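You operate a simulated robot arm through the tools that you are given. There is no shell and no other tool. Be economical: measure what you need, move in short steps, check, and stop when the job is done.

The job below is to be done with a simulated two-armed robot. You get a single attempt, and the scene is never put back.

TASK
Brush and wipe the teal-banded plate, then shut brush and cloth in the small green drawer.
Fine: orange brush for the dust, teal cloth for the smear; the drawer of the small steel table; the plate stays. Where these are worked on the way, their far stop is far enough and under half their travel is too little: small green drawer.

The check looks at the end state, three seconds after you hand in, the way a careful person would. Anything else that was tipped, shoved, dropped, spilled or broken makes it a failure. Flat cloth is picked up by pressing the open fingertips on it (5 to 10 N) and closing them slowly along it; thin cloth reads only 2 to 8 mm in the jaws.

THE ROBOT
Two 7-joint arms with fingered hands on one trunk, on a base that drives. Base frame: it is fixed to the floor where the robot stands at the start and does not move with it; the origin is under the middle of the robot, x ahead of it, y to its left, z up. Units: cm, degrees, N and s.
The left shoulder is at the start at [6, 16.6, 72.6], the right one opposite. With the tool pointing down near the work surface each hand reaches from about 34 to 86 cm from the robot's upright axis, wherever it stands, measured 20 degrees to its own side. Places, roughly: inside of the small green drawer [260, 110, 70]; orange brush [275, 100, 75]; plate with teal band [275, 125, 75]; small green drawer [260, 110, 70]; teal cloth (7x5x4 cm) [260, 100, 80]. Payload 5 kg a hand.
The TCP of each hand is the grasp point between the finger pads, 3.2 cm short of the fingertips. In the tool frame z runs along the fingers and y along their closing line. The gripper opens to 16 cm. The gripper's body begins 8.9 cm behind the TCP. The gripper is a hand of 3 fingers: y runs from the thumb to the fingers, the wrist lies at [0, 0, -26.7] in the tool frame, and closing takes about 1.5 s.
Orientation is that of the tool frame in the base frame, as a unit quaternion [w, x, y, z]. With the fingers straight down and closing along the base's y, the tool's x points along the base's -x, its y along +y and its z along -z.

THE INTERFACE
- The arms move only by the tool jog_arm. It takes "left_rows", "right_rows" or both (then of equal length, played together; a hand with none holds still); each is text: rows parted by semicolons, each of 7 numbers parted by spaces: the shift along the tool's x, y, z in cm, then the turn, a rotation vector about the tool's x, y, z in degrees, then the finger opening in cm, from 0 to 16. In form: tx ty tz rx ry rz claw; .... A call has 1 to 8 rows; each row shifts and turns the commanded pose from where the row before left it, along the tool's axes as they then stand. Each row takes 0.2 s and may step no farther than 5 cm and 8.6 degrees from the row before; otherwise, or with a gripper value out of range, the whole call is refused. Where a pose cannot be reached the arm comes as near as it can. A force on the tool above 40 N (or 10 N above the force at the start of the call, whichever is more), or a blocked arm, ends the call early, and 0.2 s more pass. Each finger travels about 4.5 cm/s and halts on what it meets, pressing with about 26 N; the grip force reading is that of the motor and also rises with nothing between the fingers. The clock runs only during rows and for 0.2 s after the last one: add rows that do not move to give the fingers time. It gives the time, the measured TCP pose, the force on the tool (base axes), the opening and the grip force at its end, in the units of the frame above (readings bear some noise), with the torque about the TCP (base axes, N m) and any sound that the robot's microphone picked up.
- Cameras (640 x 400 px; columns grow to the right, rows downward): "scene" is now at [5.62, -1.41, 138]; the picture's right is [-0.16, -0.99, 0.00], its down [-0.60, 0.09, -0.80] and it looks along [0.79, -0.12, -0.61] (base axes); focal length 285 px, centre (320, 200). "left" rides on the left gripper at [-6.5, -0.4, -11.6] in its tool frame; the picture's right is [0.06, -1.00, 0.00], its down [0.87, 0.05, -0.49] and it looks along [0.49, 0.03, 0.87] (tool axes); focal length 261 px, centre (320, 200). "right" rides on the right gripper at [6.5, -0.4, -11.6] in its tool frame; the picture's right is [0.06, 1.00, 0.00], its down [-0.87, 0.05, -0.49] and it looks along [-0.49, 0.03, 0.87] (tool axes); focal length 261 px, centre (320, 200). There is no depth. A picture from a camera that has moved, and an enlarged one, comes with that camera's place and axes in the base frame and with its lens.
- grab_frame(camera): a new picture of that camera. No time passes.
- move_column(by): slides the trunk up (or, below 0, down) by that many cm; the arms and the scene camera ride with it, the base frame stays. It gives what a move gives, with no picture.
- roll_base(legs): drives the robot by 1 to 6 legs, each [ahead, turn to the left] in cm and degrees, along the robot's own axes; the way and the turn of a leg run together, so that a leg with both is an arc; at most 150 cm and 180 degrees a leg. The arms and the cameras ride along, it lands a little off, and it stops where it bumps. It gives what a move gives.
- hand_shape(shape, hand): the hand has 3 fingers and takes this shape, open, in about a second: jaw (thumb against the fingers, like two jaws); tri (thumb and two fingers); tip (a fingertip pinch); poke (one finger out to press); point (the index stretched); flat (the hand flat); cup (the hand cupped); fist (a fist). The gripper value then closes the fingers along that shape, each until it touches; the sizes above hold for jaw. It gives what a move gives, with no picture.
- pan_tilt(pan, tilt): turns the head with the scene camera to pan (to the left, within 86 degrees either way) and tilt (down, from -29 to 69), counted from straight ahead of the robot. It gives what a move gives.
- enlarge(camera, box): a new picture of the part [left, top, right, bottom] of that camera's present view, enlarged. No time passes.
- finish_job(): hands the job in; it is judged then, once.

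Go step by step. Nothing tells you exact positions but the pictures and the camera data: compare them with the known pose of the tool, close in by small moves and look again before you grip or let go. The budget is 135 turns and 106 pictures, counting those below and the enlarged ones. Unless the task says otherwise, let go and move clear before handing in, and close with one line.

The tools are called after "Call:" as name(argument=value, ...) on one line, values as JSON. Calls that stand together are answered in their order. jog_arm: Moves the arms, as the interface text tells. Its arguments: {"type":"object","properties":{"left_rows":{"type":"string"},"right_rows":{"type":"string"}},"required":[]} The other tools are called the same way: move_column (by) slides the trunk up or down; hand_shape (shape, hand) gives the hand a shape; roll_base (legs) drives the base; pan_tilt (pan, tilt) turns the head that bears the scene camera; grab_frame (camera) takes a picture; enlarge (camera, box) takes an enlarged picture of a part of a camera's view; finish_job () hands the job in.

At the start:

```text
t: 0.0
left_tcp_pos: [68.73, 26.55, 91.88]
left_tcp_rot: [0.001, 0.0, 1.0, 0.0]
left_wrist_force: [0.0, -0.5, -1.4]
left_wrist_torque: [-0.03, 0.01, 0.02]
left_gripper_width: 15.96
left_grip_force: 0.1
left_shape: jaw
right_tcp_pos: [68.94, -29.16, 89.78]
right_tcp_rot: [0.0, 0.0, 1.0, 0.0]
right_wrist_force: [-0.1, 0.0, 0.1]
right_wrist_torque: [0.01, 0.01, 0.0]
right_gripper_width: 15.98
right_grip_force: 0.1
right_shape: jaw
trunk travel left (down, up): [-27.5, 31.5]
robot x, y, heading: [-0.17, 0.06, -0.1]
head pan, tilt: [-9.0, 37.3]
```

scene: 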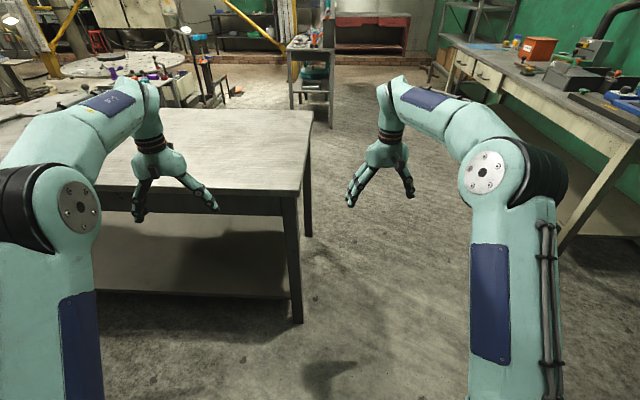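
right: 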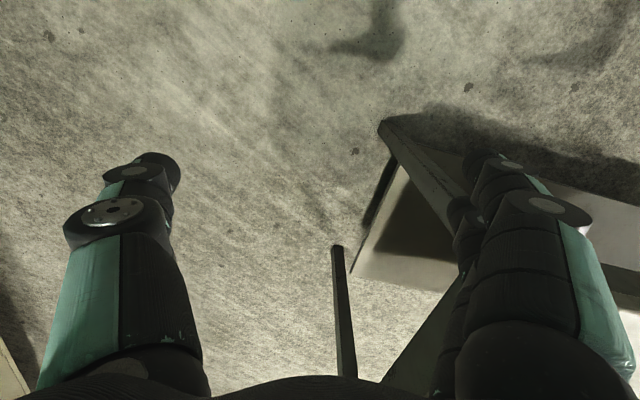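
left: 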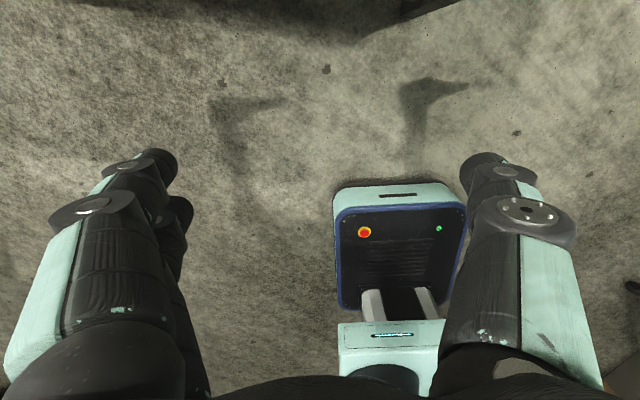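

I see a table ahead-left and shelves beyond; the target table should lie at about [265,110], 22 degrees to the left. I look there first.

Call:
pan_tilt(pan=22, tilt=20)

Call:
grab_frame(camera="scene")

Call:
enlarge(camera="scene", box=[220, 120, 420, 245])

```text
t: 1.0
left_tcp_pos: [68.72, 26.5, 91.95]
left_tcp_rot: [0.0, 0.0, 1.0, 0.0]
left_wrist_force: [0.6, 0.5, 0.1]
left_wrist_torque: [-0.02, 0.0, 0.0]
left_gripper_width: 15.98
left_grip_force: 0.1
left_shape: jaw
right_tcp_pos: [68.96, -29.34, 89.77]
right_tcp_rot: [0.001, 0.0, 1.0, 0.001]
right_wrist_force: [0.3, 0.3, -0.3]
right_wrist_torque: [-0.02, -0.02, 0.02]
right_gripper_width: 15.98
right_grip_force: 0.1
right_shape: jaw
trunk travel left (down, up): [-27.5, 31.5]
robot x, y, heading: [-0.15, 0.07, -0.2]
head pan, tilt: [22.0, 20.0]
```

```text
102 pictures are left
camera scene: at [5.7, 3.43, 140.73], right [0.37, -0.93, 0.0], down [-0.32, -0.13, -0.94], along [0.87, 0.35, -0.34], focal length 285 px, centre (320, 200)
```

scene: 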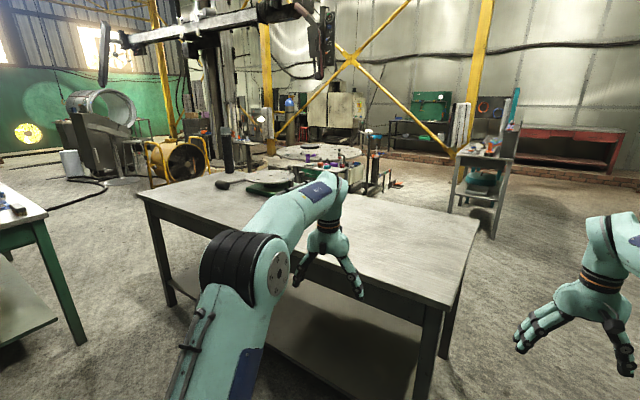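

```text
3.20 times, centred on (320, 182) of scene
camera zoom: at [5.7, 3.43, 140.73], right [0.37, -0.93, 0.0], down [-0.32, -0.13, -0.94], along [0.87, 0.35, -0.34], focal length 913 px, centre (320, 256)
```

zoom: 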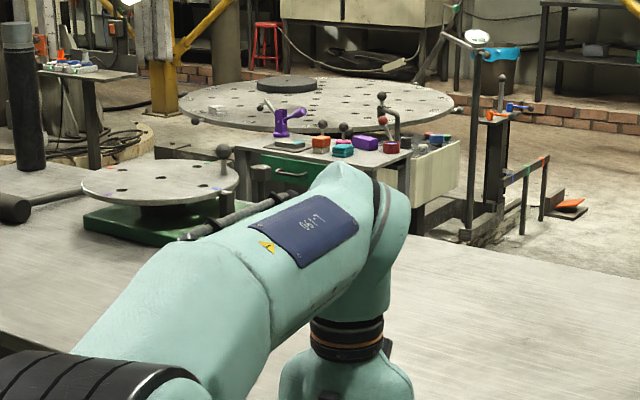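

The small steel table with the green drawer stands behind the big table, its drawer facing the robot. I'll raise the trunk and drive round the right end of the big table.

Call:
move_column(by=12)

Call:
roll_base(legs=[[0, -45], [100, 0], [0, 45], [120, 0], [0, 70]])

Call:
pan_tilt(pan=0, tilt=28)

Call:
grab_frame(camera="scene")

```text
t: 2.5
left_tcp_pos: [68.64, 26.5, 103.94]
left_tcp_rot: [0.0, 0.001, 1.0, 0.0]
left_wrist_force: [-0.1, -0.6, -0.8]
left_wrist_torque: [0.03, 0.03, 0.02]
left_gripper_width: 15.98
left_grip_force: 0.1
left_shape: jaw
right_tcp_pos: [69.04, -29.28, 101.76]
right_tcp_rot: [0.0, 0.0, 1.0, -0.001]
right_wrist_force: [-0.1, -0.3, 0.0]
right_wrist_torque: [0.0, 0.0, 0.04]
right_gripper_width: 15.98
right_grip_force: 0.2
right_shape: jaw
trunk travel left (down, up): [-39.5, 19.5]
robot x, y, heading: [-0.23, 0.07, 0.1]
head pan, tilt: [22.0, 20.0]
```

```text
t: 20.7
left_tcp_pos: [188.28, 4.23, 103.93]
left_tcp_rot: [0.001, -0.575, 0.818, 0.0]
left_wrist_force: [0.5, 0.1, 0.9]
left_wrist_torque: [-0.02, -0.03, -0.01]
left_gripper_width: 15.99
left_grip_force: 0.1
left_shape: jaw
right_tcp_pos: [240.94, -14.42, 101.69]
right_tcp_rot: [-0.001, -0.576, 0.818, 0.0]
right_wrist_force: [-0.5, 0.4, -0.1]
right_wrist_torque: [-0.01, -0.02, 0.02]
right_gripper_width: 15.98
right_grip_force: 0.1
right_shape: jaw
trunk travel left (down, up): [-39.5, 19.5]
robot x, y, heading: [190.29, -69.73, 70.3]
head pan, tilt: [22.0, 20.0]
```

```text
t: 21.5
left_tcp_pos: [188.38, 4.23, 104.09]
left_tcp_rot: [0.0, -0.576, 0.817, 0.0]
left_wrist_force: [-0.2, 0.1, 0.9]
left_wrist_torque: [-0.02, 0.04, -0.03]
left_gripper_width: 15.98
left_grip_force: 0.1
left_shape: jaw
right_tcp_pos: [240.92, -14.44, 101.75]
right_tcp_rot: [0.0, -0.575, 0.818, 0.001]
right_wrist_force: [0.6, 0.8, 0.1]
right_wrist_torque: [-0.02, -0.03, -0.01]
right_gripper_width: 15.99
right_grip_force: 0.0
right_shape: jaw
trunk travel left (down, up): [-39.5, 19.5]
robot x, y, heading: [190.05, -69.05, 70.2]
head pan, tilt: [0.0, 28.0]
```

```text
100 pictures are left
camera scene: at [192.22, -63.7, 151.45], right [0.94, -0.34, 0.0], down [-0.16, -0.44, -0.88], along [0.3, 0.83, -0.47], focal length 285 px, centre (320, 200)
```

scene: 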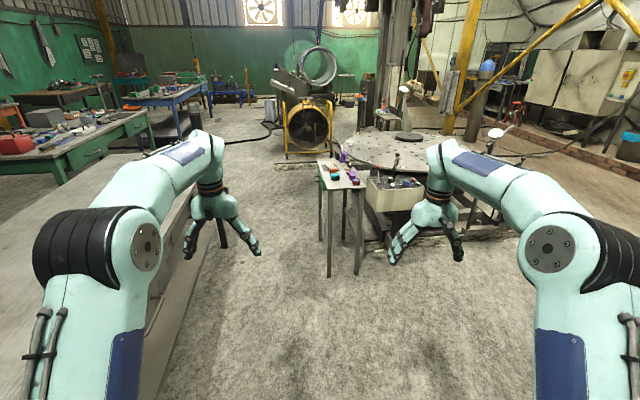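

Call:
enlarge(camera="scene", box=[270, 130, 462, 250])

```text
3.33 times, centred on (366, 190) of scene
camera zoom: at [192.22, -63.7, 151.45], right [0.94, -0.34, 0.0], down [-0.16, -0.44, -0.88], along [0.3, 0.83, -0.47], focal length 951 px, centre (167, 233)
```

zoom: 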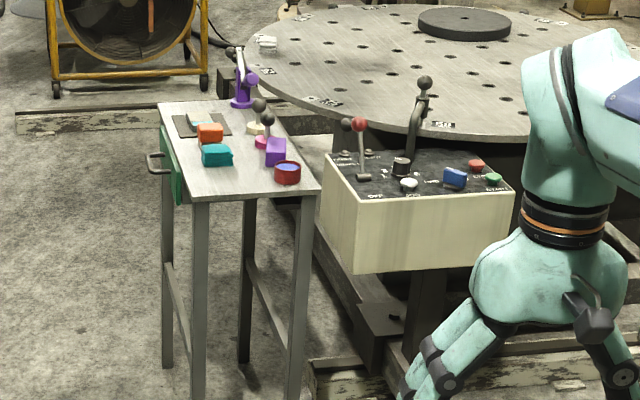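

The small table is about 25×50 cm, its near end at roughly y=80, rotated about -13°, drawer on its left side. I'll retract the hands, raise the trunk and stop in front of its near end.

Call:
jog_arm(left_rows="4 0 0 0 0 0 16;4 0 0 0 0 0 16;4 0 0 0 0 0 16;4 0 0 0 0 0 16;4 0 0 0 0 0 16;4 0 0 0 0 0 16", right_rows="4 0 0 0 0 0 16;4 0 0 0 0 0 16;4 0 0 0 0 0 16;4 0 0 0 0 0 16;4 0 0 0 0 0 16;4 0 0 0 0 0 16")

Call:
move_column(by=12)

Call:
roll_base(legs=[[0, -7.5], [85, 0], [0, 14.5]])

Call:
pan_tilt(pan=0, tilt=40)

Call:
grab_frame(camera="scene")

```text
t: 22.9
left_tcp_pos: [180.07, -18.52, 103.92]
left_tcp_rot: [0.001, -0.575, 0.818, 0.001]
left_wrist_force: [-0.7, 0.6, -0.9]
left_wrist_torque: [0.01, 0.01, 0.0]
left_gripper_width: 15.98
left_grip_force: 0.1
left_shape: jaw
right_tcp_pos: [232.76, -37.15, 101.78]
right_tcp_rot: [0.001, -0.576, 0.818, 0.001]
right_wrist_force: [-0.9, -0.6, 0.2]
right_wrist_torque: [0.01, -0.04, 0.03]
right_gripper_width: 15.98
right_grip_force: 0.1
right_shape: jaw
trunk travel left (down, up): [-39.5, 19.5]
robot x, y, heading: [190.18, -69.57, 70.3]
head pan, tilt: [0.0, 28.0]
```

```text
t: 24.4
left_tcp_pos: [180.11, -18.25, 115.75]
left_tcp_rot: [0.0, -0.576, 0.818, 0.001]
left_wrist_force: [-0.2, -0.4, -0.5]
left_wrist_torque: [0.0, 0.0, -0.01]
left_gripper_width: 16.0
left_grip_force: 0.1
left_shape: jaw
right_tcp_pos: [232.73, -37.05, 113.74]
right_tcp_rot: [0.0, -0.576, 0.818, 0.0]
right_wrist_force: [0.8, 1.0, 1.0]
right_wrist_torque: [-0.02, -0.01, -0.02]
right_gripper_width: 15.98
right_grip_force: 0.0
right_shape: jaw
trunk travel left (down, up): [-51.5, 7.5]
robot x, y, heading: [190.15, -69.31, 70.2]
head pan, tilt: [0.0, 28.0]
```

```text
t: 30.4
left_tcp_pos: [212.57, 55.98, 115.82]
left_tcp_rot: [0.0, -0.627, 0.779, 0.0]
left_wrist_force: [-0.4, 0.5, -0.1]
left_wrist_torque: [0.01, -0.03, -0.01]
left_gripper_width: 15.98
left_grip_force: 0.0
left_shape: jaw
right_tcp_pos: [267.18, 44.17, 113.68]
right_tcp_rot: [0.0, -0.627, 0.779, -0.001]
right_wrist_force: [-0.4, -0.6, -0.6]
right_wrist_torque: [0.02, -0.02, -0.04]
right_gripper_width: 15.99
right_grip_force: 0.0
right_shape: jaw
trunk travel left (down, up): [-51.5, 7.5]
robot x, y, heading: [228.87, 6.38, 77.3]
head pan, tilt: [0.0, 28.0]
```

```text
t: 31.2
left_tcp_pos: [212.63, 55.97, 115.78]
left_tcp_rot: [0.0, -0.626, 0.78, 0.0]
left_wrist_force: [0.3, 0.3, 0.6]
left_wrist_torque: [-0.05, 0.02, 0.05]
left_gripper_width: 15.98
left_grip_force: 0.1
left_shape: jaw
right_tcp_pos: [267.21, 44.07, 113.73]
right_tcp_rot: [0.0, -0.626, 0.779, 0.001]
right_wrist_force: [0.2, -0.5, -0.4]
right_wrist_torque: [0.01, -0.04, 0.03]
right_gripper_width: 16.01
right_grip_force: 0.0
right_shape: jaw
trunk travel left (down, up): [-51.5, 7.5]
robot x, y, heading: [228.53, 6.65, 77.5]
head pan, tilt: [0.0, 40.0]
```

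```text
98 pictures are left
camera scene: at [230.26, 11.82, 161.6], right [0.98, -0.22, 0.0], down [-0.14, -0.63, -0.77], along [0.17, 0.75, -0.64], focal length 285 px, centre (320, 200)
```

scene: 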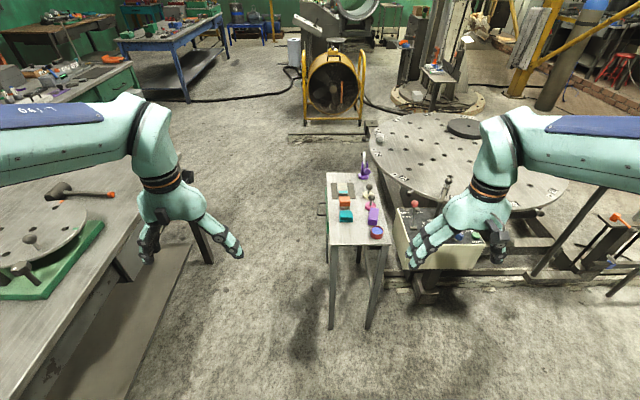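

The near end runs from about (251,85) to (274,79). I'll drive closer, to about (248,50), keeping heading 77°.

Call:
roll_base(legs=[[0, -11.7], [43, 0], [0, 11.5]])

Call:
pan_tilt(pan=-5, tilt=55)

Call:
grab_frame(camera="scene")

Call:
grab_frame(camera="left")

```text
t: 35.4
left_tcp_pos: [230.18, 95.51, 115.75]
left_tcp_rot: [0.0, -0.627, 0.779, 0.0]
left_wrist_force: [0.2, 0.5, -0.1]
left_wrist_torque: [-0.02, 0.0, 0.0]
left_gripper_width: 15.99
left_grip_force: 0.1
left_shape: jaw
right_tcp_pos: [284.88, 83.76, 113.74]
right_tcp_rot: [0.0, -0.626, 0.779, 0.0]
right_wrist_force: [-0.5, 0.5, 0.0]
right_wrist_torque: [0.02, 0.0, 0.0]
right_gripper_width: 15.99
right_grip_force: 0.0
right_shape: jaw
trunk travel left (down, up): [-51.5, 7.5]
robot x, y, heading: [246.83, 46.36, 77.6]
head pan, tilt: [0.0, 40.0]
```

```text
t: 36.1
left_tcp_pos: [230.23, 95.63, 115.76]
left_tcp_rot: [0.0, -0.626, 0.779, 0.0]
left_wrist_force: [-0.4, 0.0, 0.4]
left_wrist_torque: [0.01, -0.01, -0.01]
left_gripper_width: 16.0
left_grip_force: 0.2
left_shape: jaw
right_tcp_pos: [284.83, 83.77, 113.68]
right_tcp_rot: [0.0, -0.627, 0.779, -0.001]
right_wrist_force: [1.2, -0.5, 0.6]
right_wrist_torque: [0.0, -0.04, 0.04]
right_gripper_width: 15.98
right_grip_force: 0.0
right_shape: jaw
trunk travel left (down, up): [-51.5, 7.5]
robot x, y, heading: [246.79, 46.23, 77.3]
head pan, tilt: [-5.0, 55.0]
```

```text
97 pictures are left
camera scene: at [248.29, 50.02, 159.54], right [0.95, -0.3, 0.0], down [-0.25, -0.78, -0.57], along [0.17, 0.55, -0.82], focal length 285 px, centre (320, 200)
```

scene: 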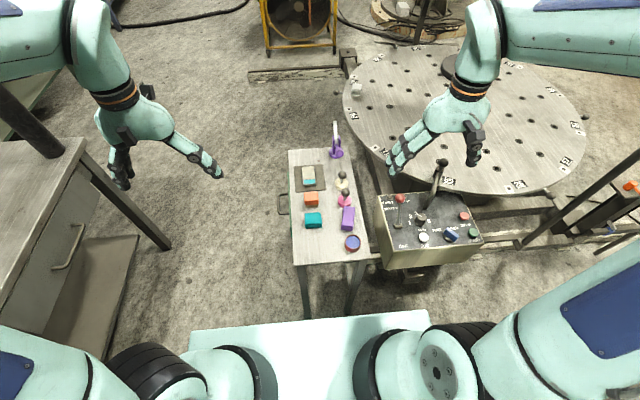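

```text
96 pictures are left
camera left: at [232.05, 101.79, 127.44], right [0.96, -0.28, 0.0], down [-0.24, -0.84, 0.49], along [-0.14, -0.47, -0.87], focal length 261 px, centre (320, 200)
```

left: 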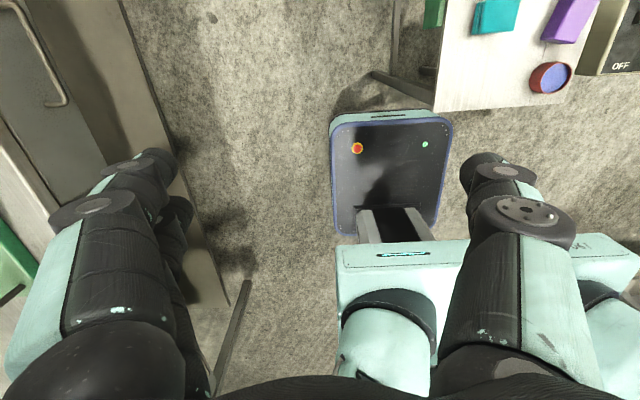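

I'm in place; now I zoom in on the table top.

Call:
enlarge(camera="scene", box=[260, 110, 420, 210])

Call:
enlarge(camera="scene", box=[260, 180, 420, 280])

```text
4.00 times, centred on (340, 160) of scene
camera zoom: at [248.29, 50.02, 159.54], right [0.95, -0.3, 0.0], down [-0.25, -0.78, -0.57], along [0.17, 0.55, -0.82], focal length 1142 px, centre (240, 360)
```

zoom: 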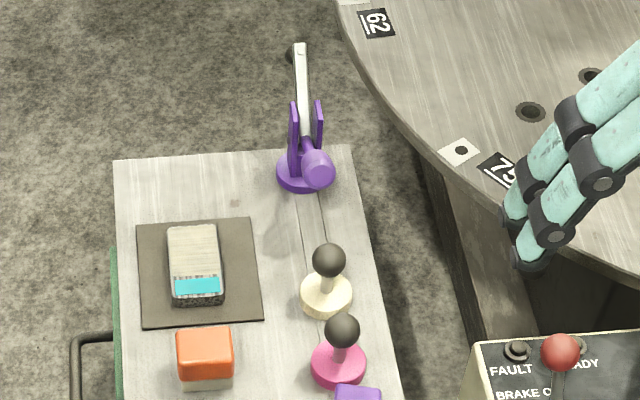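

```text
4.00 times, centred on (340, 230) of scene
camera zoom: at [248.29, 50.02, 159.54], right [0.95, -0.3, 0.0], down [-0.25, -0.78, -0.57], along [0.17, 0.55, -0.82], focal length 1142 px, centre (240, 80)
```

zoom: 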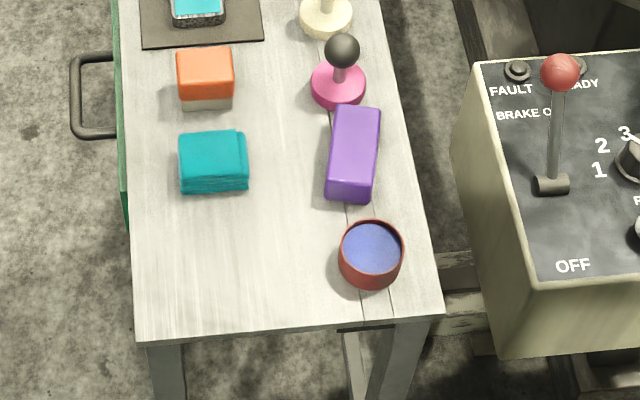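

The plate (bar with the teal band) lies on a dark mat near (265,117), brush near (263,105), cloth near (261,97). I zoom further on plate and brush.

Call:
enlarge(camera="scene", box=[290, 160, 330, 185])

Call:
enlarge(camera="scene", box=[275, 185, 339, 225])

```text
16.00 times, centred on (310, 172) of scene
camera zoom: at [248.29, 50.02, 159.54], right [0.95, -0.3, 0.0], down [-0.25, -0.78, -0.57], along [0.17, 0.55, -0.82], focal length 4566 px, centre (480, 640)
```

zoom: 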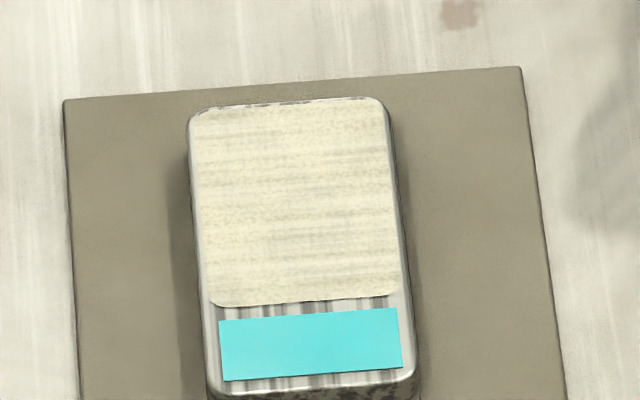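

```text
10.00 times, centred on (307, 205) of scene
camera zoom: at [248.29, 50.02, 159.54], right [0.95, -0.3, 0.0], down [-0.25, -0.78, -0.57], along [0.17, 0.55, -0.82], focal length 2854 px, centre (450, 150)
```

zoom: 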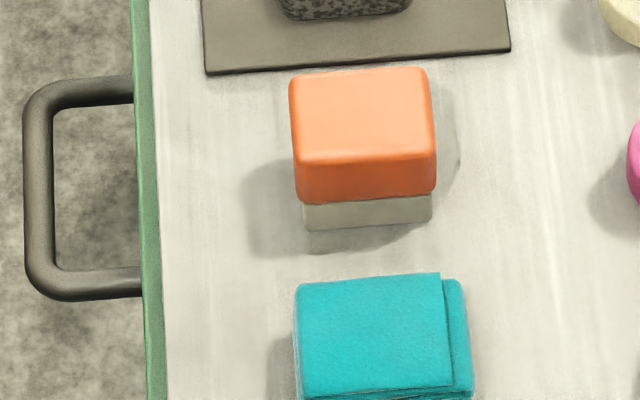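

Handle bar estimated at about (252,113,69.7), a horizontal U. I'll bring the left hand above it with a narrow opening, then look.

Call:
jog_arm(left_rows="-3.63 -2.9 0 0 0 0 12;-3.63 -2.9 0 0 0 0 8;-3.63 -2.9 0 0 0 0 5;-3.63 -2.9 0 0 0 0 4;-3.63 -2.9 0 0 0 0 3;-3.63 -2.9 0 0 0 0 3;0 0 0 0 0 0 3")

Call:
jog_arm(left_rows="0 0 4.5 0 0 0 3;0 0 4.5 0 0 0 3;0 0 4.5 0 0 0 3;0 0 4.5 0 0 0 3;0 0 4.5 0 0 0 3;0 0 4.5 0 0 0 3;0 0 4.5 0 0 0 3")

Call:
grab_frame(camera="scene")

Call:
grab_frame(camera="left")

```text
t: 37.8
left_tcp_pos: [251.8, 113.02, 115.86]
left_tcp_rot: [0.0, -0.627, 0.779, 0.0]
left_wrist_force: [-0.6, -0.1, -0.2]
left_wrist_torque: [-0.02, -0.05, 0.03]
left_gripper_width: 3.07
left_grip_force: 0.2
left_shape: jaw
right_tcp_pos: [284.89, 83.7, 113.82]
right_tcp_rot: [0.001, -0.627, 0.779, 0.0]
right_wrist_force: [0.1, 0.2, -0.3]
right_wrist_torque: [0.01, -0.03, -0.02]
right_gripper_width: 15.97
right_grip_force: 0.2
right_shape: jaw
trunk travel left (down, up): [-51.5, 7.5]
robot x, y, heading: [246.9, 46.08, 77.5]
head pan, tilt: [-5.0, 55.0]
```

```text
t: 39.4
left_tcp_pos: [251.95, 113.18, 84.37]
left_tcp_rot: [0.0, -0.627, 0.779, 0.001]
left_wrist_force: [0.8, 0.1, 1.5]
left_wrist_torque: [-0.01, 0.01, 0.0]
left_gripper_width: 3.06
left_grip_force: 0.1
left_shape: jaw
right_tcp_pos: [284.98, 83.67, 113.72]
right_tcp_rot: [0.0, -0.627, 0.779, -0.001]
right_wrist_force: [0.3, 0.3, 0.6]
right_wrist_torque: [-0.03, 0.01, -0.03]
right_gripper_width: 15.98
right_grip_force: 0.2
right_shape: jaw
trunk travel left (down, up): [-51.5, 7.5]
robot x, y, heading: [247.37, 46.07, 77.7]
head pan, tilt: [-5.0, 55.0]
```

```text
91 pictures are left
camera scene: at [248.33, 50.09, 159.53], right [0.95, -0.3, 0.0], down [-0.25, -0.78, -0.57], along [0.17, 0.55, -0.82], focal length 285 px, centre (320, 200)
```

scene: 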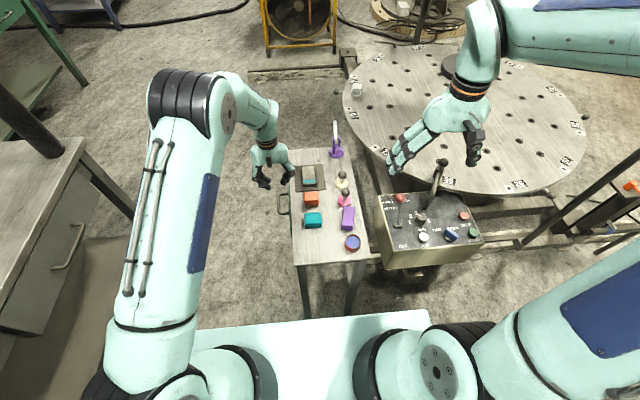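

```text
90 pictures are left
camera left: at [253.79, 119.45, 95.95], right [0.96, -0.27, 0.0], down [-0.24, -0.84, 0.49], along [-0.14, -0.47, -0.87], focal length 261 px, centre (320, 200)
```

left: 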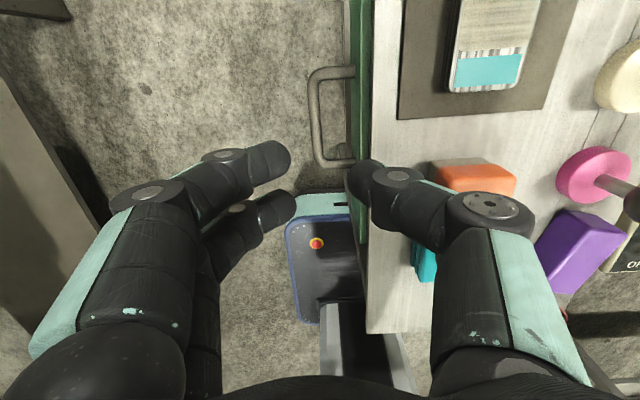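

Handle bar centre confirmed near (251.6,114), hand slightly right of it. I shift 0.4 cm left and descend astride the bar.

Call:
jog_arm(left_rows="-0.5 0.4 0 0 0 0 3;0 0 3.5 0 0 0 3;0 0 3.5 0 0 0 3;0 0 3.5 0 0 0 3;0 0 3.5 0 0 0 3;0 0 0 0 0 0 3")

Call:
grab_frame(camera="left")

Call:
enlarge(camera="scene", box=[230, 130, 342, 200])

```text
t: 40.5
left_tcp_pos: [250.55, 114.32, 72.24]
left_tcp_rot: [0.002, -0.63, 0.776, 0.006]
left_wrist_force: [-14.9, -4.2, 16.5]
left_wrist_torque: [-0.24, -1.11, -0.32]
left_gripper_width: 2.78
left_grip_force: 0.1
left_shape: jaw
right_tcp_pos: [284.8, 83.8, 113.72]
right_tcp_rot: [0.0, -0.629, 0.778, 0.0]
right_wrist_force: [0.8, -0.2, -0.3]
right_wrist_torque: [-0.02, 0.05, -0.01]
right_gripper_width: 15.98
right_grip_force: 0.1
right_shape: jaw
trunk travel left (down, up): [-51.5, 7.5]
robot x, y, heading: [246.85, 46.32, 77.9]
head pan, tilt: [-5.0, 55.0]
stopped in row 5 (left hand): the force on the tool passed its limit at 57 N (the readings are from after the stop); the commanded pose is now the measured one
```

```text
89 pictures are left
camera left: at [252.26, 120.47, 83.93], right [0.96, -0.27, -0.01], down [-0.23, -0.85, 0.48], along [-0.14, -0.46, -0.88], focal length 261 px, centre (320, 200)
```

left: 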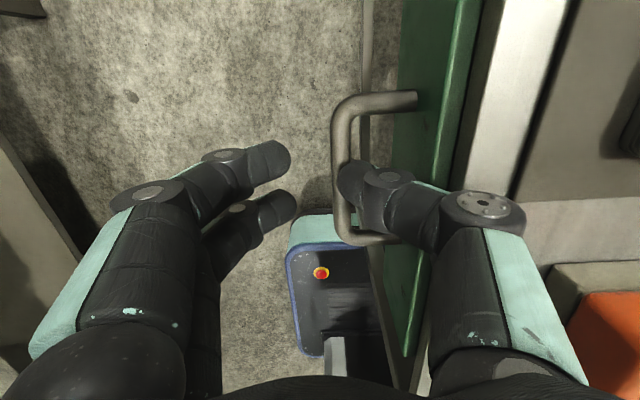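

```text
5.71 times, centred on (286, 165) of scene
camera zoom: at [248.21, 49.97, 159.56], right [0.96, -0.29, 0.0], down [-0.24, -0.78, -0.57], along [0.17, 0.55, -0.82], focal length 1631 px, centre (514, 400)
```

zoom: 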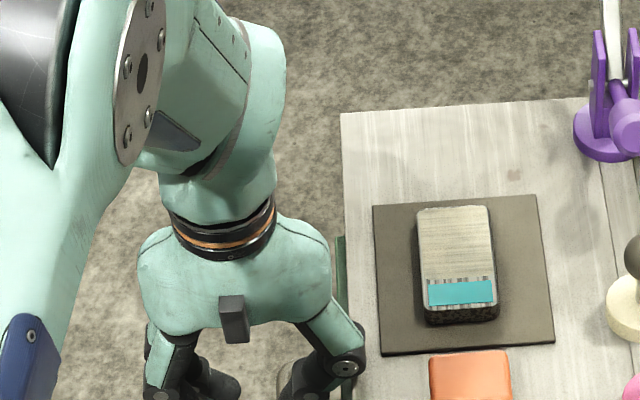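

The thumb seems to have landed on the bar. I lift, shift right about 1.8 cm and look before descending.

Call:
jog_arm(left_rows="0 0 -3 0 0 0 3;0 0 -2 0 0 0 3;0 -1.8 0 0 0 0 3;0 0 0 0 0 0 3")

Call:
grab_frame(camera="left")

```text
t: 41.5
left_tcp_pos: [252.65, 113.73, 77.07]
left_tcp_rot: [0.002, -0.63, 0.777, 0.006]
left_wrist_force: [-0.2, -0.7, -0.1]
left_wrist_torque: [-0.02, 0.0, -0.01]
left_gripper_width: 3.01
left_grip_force: 0.1
left_shape: jaw
right_tcp_pos: [284.83, 83.89, 113.62]
right_tcp_rot: [0.001, -0.628, 0.778, -0.001]
right_wrist_force: [-0.6, -0.4, -0.5]
right_wrist_torque: [0.02, -0.03, 0.0]
right_gripper_width: 15.99
right_grip_force: 0.1
right_shape: jaw
trunk travel left (down, up): [-51.5, 7.5]
robot x, y, heading: [247.08, 45.85, 77.6]
head pan, tilt: [-5.0, 55.0]
```

```text
87 pictures are left
camera left: at [254.38, 119.97, 88.86], right [0.96, -0.27, -0.01], down [-0.23, -0.84, 0.48], along [-0.13, -0.46, -0.88], focal length 261 px, centre (320, 200)
```

left: 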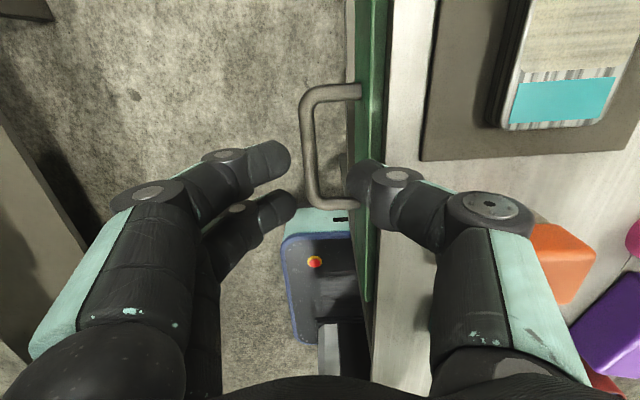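

The thumb slopes outward and would meet the table edge, so I'll tilt the hand about 34° (wrist to the left) for a hook-like grip, raised clear first.

Call:
jog_arm(left_rows="0 3 -3 0 0 0 3;0 0 -2 8.5 0 0 3;0 0 0 8.5 0 0 3;0 0 0 8.5 0 0 3;0 0 0 8.5 0 0 3;0 0 0 0 0 0 3")

Call:
grab_frame(camera="left")

```text
t: 42.9
left_tcp_pos: [249.77, 114.45, 82.22]
left_tcp_rot: [0.186, -0.602, 0.744, -0.222]
left_wrist_force: [0.1, 0.7, 0.1]
left_wrist_torque: [-0.02, 0.04, 0.02]
left_gripper_width: 3.01
left_grip_force: 0.1
left_shape: jaw
right_tcp_pos: [284.85, 83.92, 113.7]
right_tcp_rot: [0.0, -0.628, 0.778, 0.001]
right_wrist_force: [0.7, 0.1, 0.5]
right_wrist_torque: [0.04, 0.01, -0.01]
right_gripper_width: 15.99
right_grip_force: 0.0
right_shape: jaw
trunk travel left (down, up): [-51.5, 7.5]
robot x, y, heading: [246.54, 45.97, 77.8]
head pan, tilt: [-5.0, 55.0]
```

```text
86 pictures are left
camera left: at [245.15, 121.93, 92.16], right [0.8, -0.24, 0.55], down [-0.49, -0.79, 0.37], along [0.35, -0.57, -0.75], focal length 261 px, centre (320, 200)
```

left: 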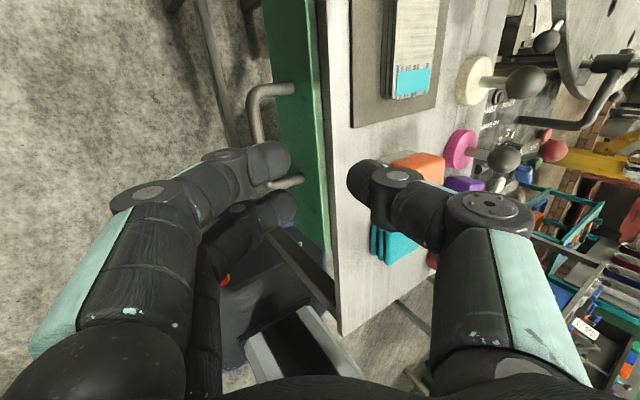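

Handle visible left of the drawer front. I move in along the tilted finger direction, pausing short to check.

Call:
jog_arm(left_rows="0 3 0 0 0 0 3;0 2.8 0 0 0 0 3;0 0 4 0 0 0 3;0 0 3.5 0 0 0 3;0 0 0 0 0 0 3")

Call:
grab_frame(camera="left")

```text
t: 44.1
left_tcp_pos: [249.16, 114.76, 72.58]
left_tcp_rot: [0.186, -0.601, 0.745, -0.222]
left_wrist_force: [0.5, 1.0, 0.5]
left_wrist_torque: [-0.01, 0.0, 0.04]
left_gripper_width: 3.02
left_grip_force: 0.1
left_shape: jaw
right_tcp_pos: [284.87, 83.96, 113.81]
right_tcp_rot: [0.0, -0.628, 0.778, 0.001]
right_wrist_force: [0.4, 0.5, -0.6]
right_wrist_torque: [0.0, -0.06, 0.03]
right_gripper_width: 16.01
right_grip_force: 0.0
right_shape: jaw
trunk travel left (down, up): [-51.5, 7.5]
robot x, y, heading: [246.52, 45.9, 77.9]
head pan, tilt: [-5.0, 55.0]
```

```text
85 pictures are left
camera left: at [244.46, 122.22, 82.6], right [0.8, -0.24, 0.55], down [-0.49, -0.79, 0.37], along [0.35, -0.57, -0.75], focal length 261 px, centre (320, 200)
```

left: 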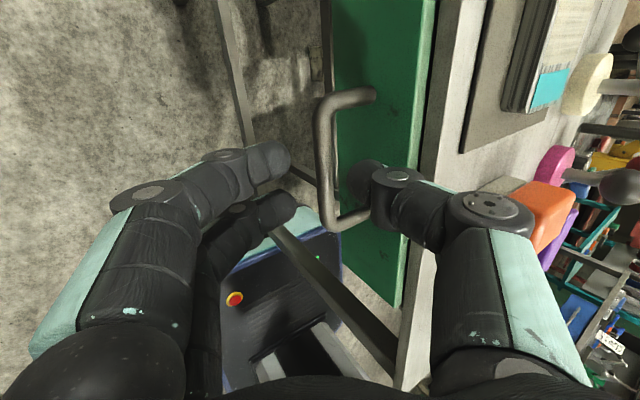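

The bar now lies between thumb and fingers. I go 3.3 cm further and close.

Call:
jog_arm(left_rows="0 0 1.7 0 0 0 3;0 0 1.6 0 0 0 3;0 0 0 0 0 0 2;0 0 0 0 0 0 0.5;0 0 0 0 0 0 0;0 0 0 0 0 0 0;0 0 0 0 0 0 0")

Call:
grab_frame(camera="left")

```text
t: 45.7
left_tcp_pos: [250.73, 114.3, 69.79]
left_tcp_rot: [0.185, -0.602, 0.744, -0.222]
left_wrist_force: [-1.2, 1.0, -8.7]
left_wrist_torque: [-0.01, 0.01, 0.0]
left_gripper_width: 0.01
left_grip_force: 26.3
left_shape: jaw
right_tcp_pos: [284.81, 83.89, 113.76]
right_tcp_rot: [0.0, -0.628, 0.778, 0.0]
right_wrist_force: [0.1, -0.4, 0.1]
right_wrist_torque: [-0.01, -0.01, -0.02]
right_gripper_width: 16.02
right_grip_force: 0.2
right_shape: jaw
trunk travel left (down, up): [-51.5, 7.5]
robot x, y, heading: [247.08, 46.19, 77.7]
head pan, tilt: [-5.0, 55.0]
```

```text
84 pictures are left
camera left: at [246.14, 121.84, 79.73], right [0.8, -0.24, 0.55], down [-0.49, -0.79, 0.37], along [0.35, -0.57, -0.75], focal length 261 px, centre (320, 200)
```

left: 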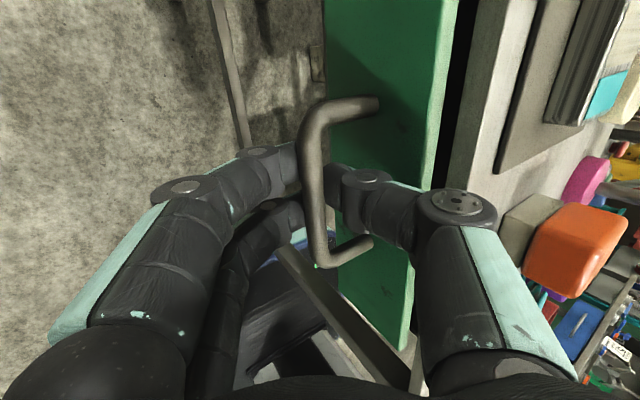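

The fingers have closed around/below the bar as a hook. I try pulling gently to the left, in small steps.

Call:
jog_arm(left_rows="0 0.83 -0.56 0 0 0 0;0 0.83 -0.56 0 0 0 0;0 0.83 -0.56 0 0 0 0;0 0.83 -0.56 0 0 0 0;0 0 0 0 0 0 0")

Call:
grab_frame(camera="left")

```text
t: 46.9
left_tcp_pos: [246.92, 115.23, 69.8]
left_tcp_rot: [0.185, -0.601, 0.745, -0.221]
left_wrist_force: [-0.8, -1.6, -17.6]
left_wrist_torque: [-0.02, 0.11, 0.01]
left_gripper_width: 0.0
left_grip_force: 25.6
left_shape: jaw
right_tcp_pos: [284.81, 83.91, 113.71]
right_tcp_rot: [0.0, -0.628, 0.778, -0.001]
right_wrist_force: [0.9, 0.7, 0.6]
right_wrist_torque: [0.01, 0.03, 0.0]
right_gripper_width: 16.0
right_grip_force: 0.1
right_shape: jaw
trunk travel left (down, up): [-51.5, 7.5]
robot x, y, heading: [246.74, 46.14, 77.7]
head pan, tilt: [-5.0, 55.0]
```

```text
83 pictures are left
camera left: at [242.24, 122.67, 79.8], right [0.8, -0.24, 0.55], down [-0.49, -0.79, 0.37], along [0.35, -0.57, -0.75], focal length 261 px, centre (320, 200)
```

left: 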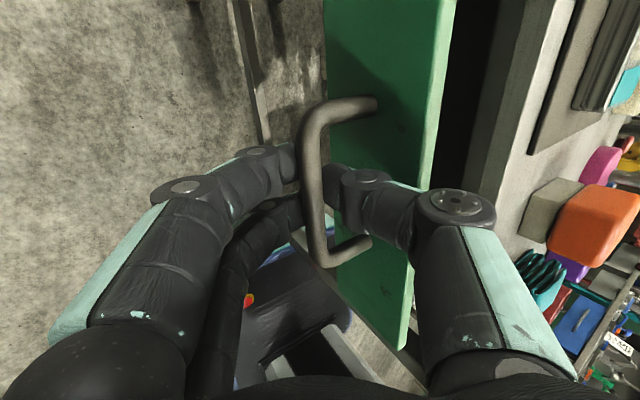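

The drawer is opening. I keep pulling until its stop.

Call:
jog_arm(left_rows="0 1.8 -0.9 0 0 0 0;0 1.66 -1.12 0 0 0 0;0 1.66 -1.12 0 0 0 0;0 1.66 -1.12 0 0 0 0;0 1.66 -1.12 0 0 0 0;0 1.66 -1.12 0 0 0 0;0 0 0 0 0 0 0")

Call:
grab_frame(camera="scene")

```text
t: 48.2
left_tcp_pos: [238.69, 116.85, 69.65]
left_tcp_rot: [0.188, -0.596, 0.745, -0.233]
left_wrist_force: [16.7, 3.6, -13.4]
left_wrist_torque: [0.06, -0.09, 0.08]
left_gripper_width: 0.0
left_grip_force: 26.0
left_shape: jaw
right_tcp_pos: [285.2, 83.66, 113.64]
right_tcp_rot: [0.0, -0.626, 0.78, 0.001]
right_wrist_force: [0.4, -0.4, 0.7]
right_wrist_torque: [0.0, -0.06, 0.02]
right_gripper_width: 16.03
right_grip_force: 0.0
right_shape: jaw
trunk travel left (down, up): [-51.5, 7.5]
robot x, y, heading: [246.71, 46.02, 77.0]
head pan, tilt: [-5.0, 55.0]
stopped in row 6 (left hand): the force on the tool passed its limit at 48 N (the readings are from after the stop); the commanded pose is now the measured one
```

```text
82 pictures are left
camera scene: at [248.29, 50.16, 159.52], right [0.95, -0.31, 0.0], down [-0.25, -0.78, -0.57], along [0.18, 0.55, -0.82], focal length 285 px, centre (320, 200)
```

scene: 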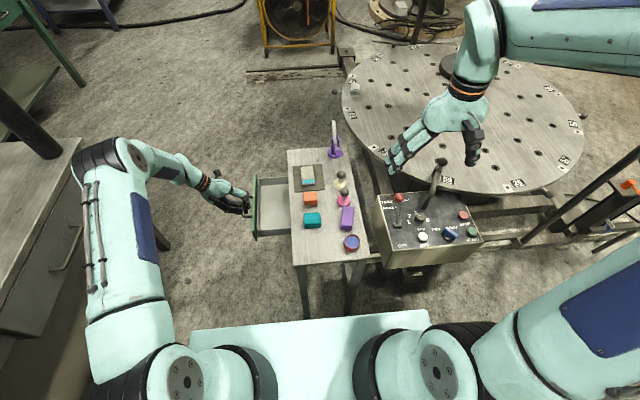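

The drawer reached its stop at about 12 cm open. I look into it and at the objects.

Call:
enlarge(camera="scene", box=[235, 155, 347, 225])

```text
5.71 times, centred on (291, 190) of scene
camera zoom: at [248.29, 50.16, 159.52], right [0.95, -0.31, 0.0], down [-0.25, -0.78, -0.57], along [0.18, 0.55, -0.82], focal length 1631 px, centre (486, 257)
```

zoom: 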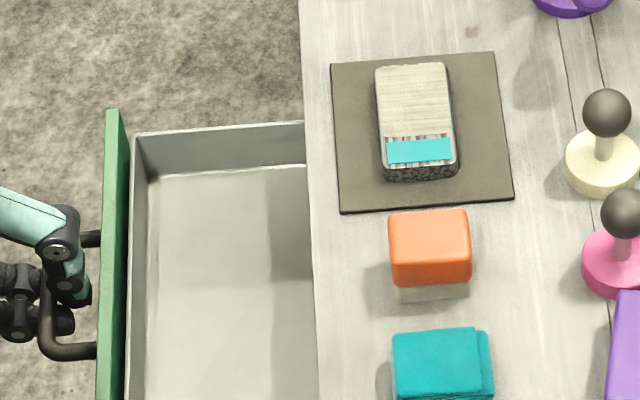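

Brush centre at about (262.9,106.2), top z≈79.2. I bring the right hand above it with 9 cm opening and check.

Call:
jog_arm(right_rows="-2.43 3.83 0 0 0 0 14;-2.43 3.83 0 0 0 0 12;-2.43 3.83 0 0 0 0 10;-2.43 3.83 0 0 0 0 9;-2.43 3.83 0 0 0 0 9;-2.43 3.83 0 0 0 0 9;-2.43 3.83 0 0 0 0 9")

Call:
jog_arm(right_rows="0 0 4.3 0 0 0 9;0 0 4.3 0 0 0 9;0 0 4.3 0 0 0 9;0 0 4.3 0 0 0 9;0 0 4.3 0 0 0 9;0 0 4 0 0 0 9;0 0 0 0 0 0 9")

Call:
grab_frame(camera="right")

Call:
grab_frame(camera="scene")

```text
t: 49.8
left_tcp_pos: [238.53, 116.84, 69.58]
left_tcp_rot: [0.187, -0.597, 0.745, -0.232]
left_wrist_force: [31.5, -1.8, -19.7]
left_wrist_torque: [0.01, -0.18, 0.08]
left_gripper_width: 0.0
left_grip_force: 26.3
left_shape: jaw
right_tcp_pos: [262.67, 106.15, 113.61]
right_tcp_rot: [0.0, -0.626, 0.78, -0.001]
right_wrist_force: [0.4, 0.4, 0.2]
right_wrist_torque: [-0.03, 0.02, -0.01]
right_gripper_width: 9.06
right_grip_force: 0.1
right_shape: jaw
trunk travel left (down, up): [-51.5, 7.5]
robot x, y, heading: [246.94, 46.09, 77.4]
head pan, tilt: [-5.0, 55.0]
```

```text
t: 51.4
left_tcp_pos: [238.49, 116.9, 69.61]
left_tcp_rot: [0.186, -0.597, 0.745, -0.232]
left_wrist_force: [29.2, -5.1, -19.8]
left_wrist_torque: [0.02, -0.17, 0.07]
left_gripper_width: 0.0
left_grip_force: 25.9
left_shape: jaw
right_tcp_pos: [262.83, 106.17, 88.18]
right_tcp_rot: [-0.001, -0.626, 0.78, 0.001]
right_wrist_force: [0.5, -0.5, 0.0]
right_wrist_torque: [-0.01, -0.01, -0.01]
right_gripper_width: 9.05
right_grip_force: 0.0
right_shape: jaw
trunk travel left (down, up): [-51.5, 7.5]
robot x, y, heading: [246.45, 46.49, 77.2]
head pan, tilt: [-5.0, 55.0]
```

```text
80 pictures are left
camera right: at [261.73, 99.75, 99.73], right [-0.99, 0.15, 0.0], down [0.14, 0.86, 0.49], along [0.07, 0.49, -0.87], focal length 261 px, centre (320, 200)
```

right: 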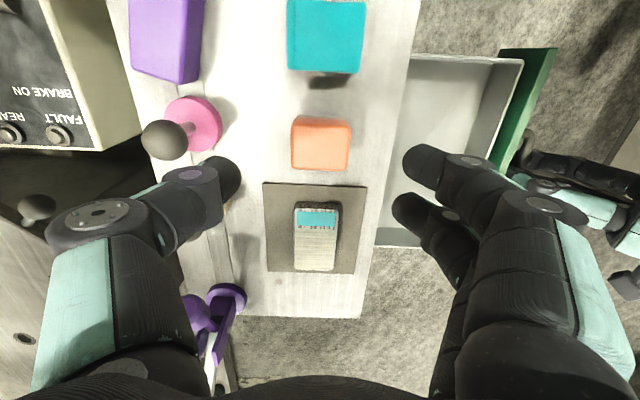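

```text
79 pictures are left
camera scene: at [248.55, 50.17, 159.52], right [0.95, -0.3, 0.0], down [-0.25, -0.78, -0.57], along [0.17, 0.55, -0.82], focal length 285 px, centre (320, 200)
```

scene: 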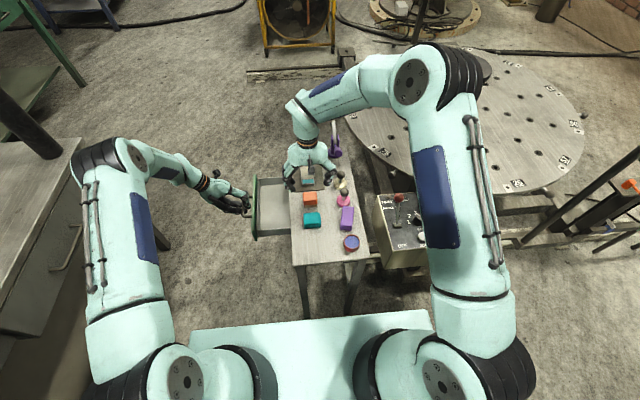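

Thumb will pass close to the pink and cream levers, so I narrow the opening to 6.5 cm, shift 0.5 cm forward and descend part way; I also ease the strain of the left hand.

Call:
jog_arm(right_rows="-0.5 0 0 0 0 0 7.5;0 0 0 0 0 0 6.5;0 0 2.5 0 0 0 6.5;0 0 2.5 0 0 0 6.5;0 0 0 0 0 0 6.5", left_rows="0 -0.5 0.34 0 0 0 0;0 0 0 0 0 0 0;0 0 0 0 0 0 0;0 0 0 0 0 0 0;0 0 0 0 0 0 0")

Call:
grab_frame(camera="right")

Call:
enlarge(camera="scene", box=[265, 150, 377, 220])

```text
t: 52.6
left_tcp_pos: [238.78, 116.79, 69.73]
left_tcp_rot: [0.187, -0.597, 0.745, -0.23]
left_wrist_force: [3.4, -0.5, -9.9]
left_wrist_torque: [-0.01, 0.09, 0.01]
left_gripper_width: 0.0
left_grip_force: 25.0
left_shape: jaw
right_tcp_pos: [262.81, 106.6, 83.27]
right_tcp_rot: [0.0, -0.626, 0.78, 0.0]
right_wrist_force: [1.1, -0.5, -0.1]
right_wrist_torque: [0.03, 0.03, -0.03]
right_gripper_width: 6.54
right_grip_force: 0.0
right_shape: jaw
trunk travel left (down, up): [-51.5, 7.5]
robot x, y, heading: [247.06, 45.8, 77.4]
head pan, tilt: [-5.0, 55.0]
```

```text
78 pictures are left
camera right: at [261.72, 100.21, 94.79], right [-0.99, 0.16, 0.0], down [0.14, 0.86, 0.49], along [0.08, 0.49, -0.87], focal length 261 px, centre (320, 200)
```

right: 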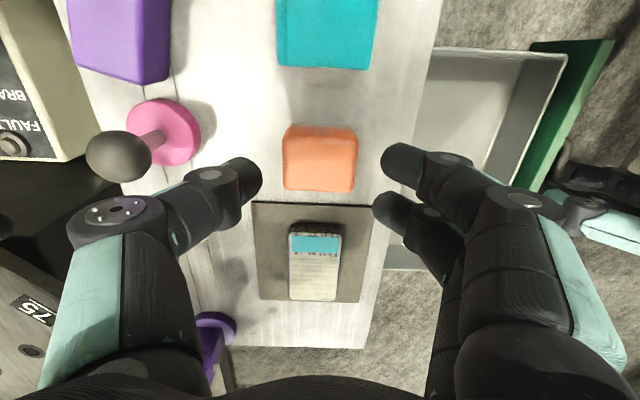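

```text
5.71 times, centred on (321, 185) of scene
camera zoom: at [248.36, 50.13, 159.53], right [0.95, -0.3, 0.0], down [-0.25, -0.78, -0.57], along [0.17, 0.55, -0.82], focal length 1631 px, centre (314, 286)
```

zoom: 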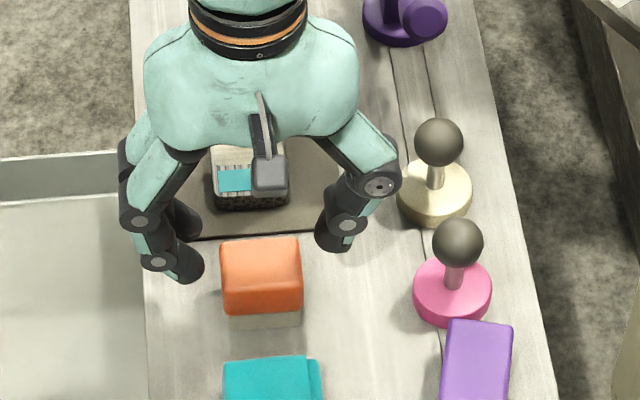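

Clearances look good (brush centred, knuckle well clear of the lever knobs). I descend and close on the brush.

Call:
jog_arm(right_rows="0 0 1.5 0 0 0 6.5;0 0 1.5 0 0 0 6.5;0 0 1.1 0 0 0 6.5;0 0 0 0 0 0 6;0 0 0 0 0 0 5;0 0 0 0 0 0 4;0 0 0 0 0 0 3;0 0 0 0 0 0 3")

Call:
grab_frame(camera="right")

Call:
enlarge(camera="scene", box=[265, 150, 377, 220])

```text
t: 54.4
left_tcp_pos: [238.85, 116.72, 69.69]
left_tcp_rot: [0.187, -0.597, 0.745, -0.232]
left_wrist_force: [0.3, 2.7, -10.2]
left_wrist_torque: [0.05, 0.06, 0.05]
left_gripper_width: 0.01
left_grip_force: 26.0
left_shape: jaw
right_tcp_pos: [262.62, 106.74, 79.08]
right_tcp_rot: [0.0, -0.626, 0.78, 0.001]
right_wrist_force: [-0.3, 0.6, 0.5]
right_wrist_torque: [-0.01, -0.01, 0.02]
right_gripper_width: 4.37
right_grip_force: 25.5
right_shape: jaw
trunk travel left (down, up): [-51.5, 7.5]
robot x, y, heading: [246.87, 46.17, 77.3]
head pan, tilt: [-5.0, 55.0]
```

```text
76 pictures are left
camera right: at [261.61, 100.22, 90.62], right [-0.99, 0.15, 0.0], down [0.13, 0.86, 0.49], along [0.08, 0.49, -0.87], focal length 261 px, centre (320, 200)
```

right: 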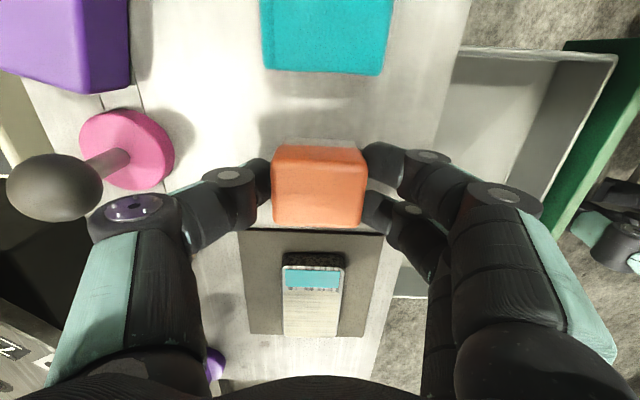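

```text
5.71 times, centred on (321, 185) of scene
camera zoom: at [248.35, 50.14, 159.52], right [0.95, -0.3, 0.0], down [-0.25, -0.78, -0.57], along [0.17, 0.55, -0.82], focal length 1631 px, centre (314, 286)
```

zoom: 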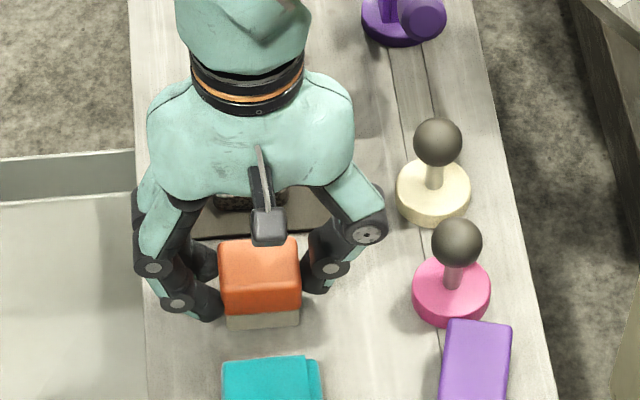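

Brush is gripped (4.4 cm). I lift it 4 cm, carry it straight forward over the plate, and check the height.

Call:
jog_arm(right_rows="0 0 -2 0 0 0 3;0 0 -2.5 0 0 0 3;-3.5 0 0 0 0 0 3;-3.5 0 0 0 0 0 3;-3.5 0 0 0 0 0 3;0 0 1.8 0 0 0 3;0 0 0 0 0 0 3")

Call:
enlarge(camera="scene", box=[265, 130, 377, 200])

Call:
grab_frame(camera="right")

```text
t: 56.0
left_tcp_pos: [238.95, 116.73, 69.67]
left_tcp_rot: [0.186, -0.596, 0.746, -0.231]
left_wrist_force: [2.9, 1.8, -11.4]
left_wrist_torque: [0.04, -0.03, -0.02]
left_gripper_width: 0.01
left_grip_force: 26.3
left_shape: jaw
right_tcp_pos: [264.76, 116.79, 81.72]
right_tcp_rot: [0.0, -0.627, 0.779, 0.0]
right_wrist_force: [0.9, 0.1, -0.4]
right_wrist_torque: [0.01, 0.04, -0.02]
right_gripper_width: 4.42
right_grip_force: 26.2
right_shape: jaw
trunk travel left (down, up): [-51.5, 7.5]
robot x, y, heading: [246.88, 45.84, 77.5]
head pan, tilt: [-5.0, 55.0]
```

```text
5.71 times, centred on (321, 165) of scene
camera zoom: at [248.38, 50.15, 159.52], right [0.95, -0.3, 0.0], down [-0.25, -0.78, -0.57], along [0.17, 0.55, -0.82], focal length 1631 px, centre (314, 400)
```

zoom: 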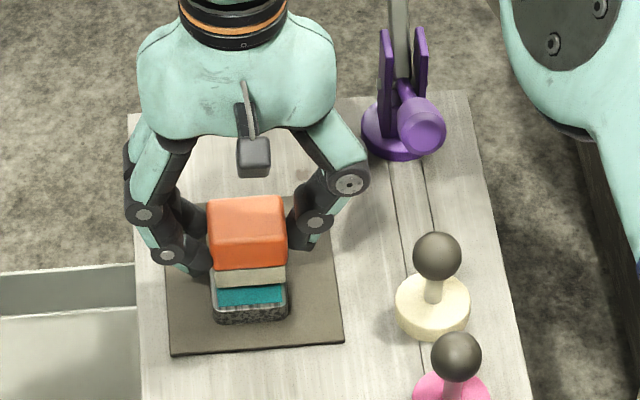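

```text
73 pictures are left
camera right: at [263.9, 110.44, 93.34], right [-0.99, 0.15, 0.0], down [0.13, 0.86, 0.49], along [0.08, 0.49, -0.87], focal length 261 px, centre (320, 200)
```

right: 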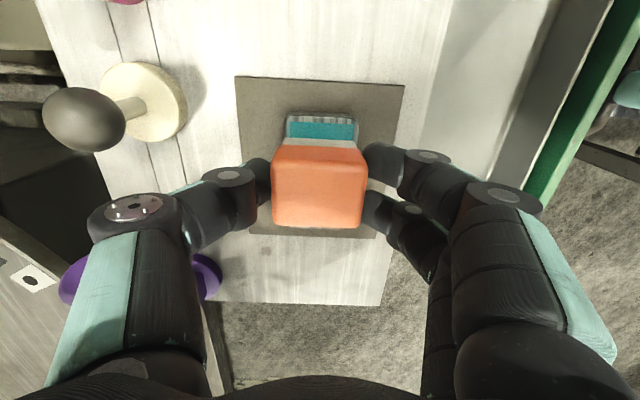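

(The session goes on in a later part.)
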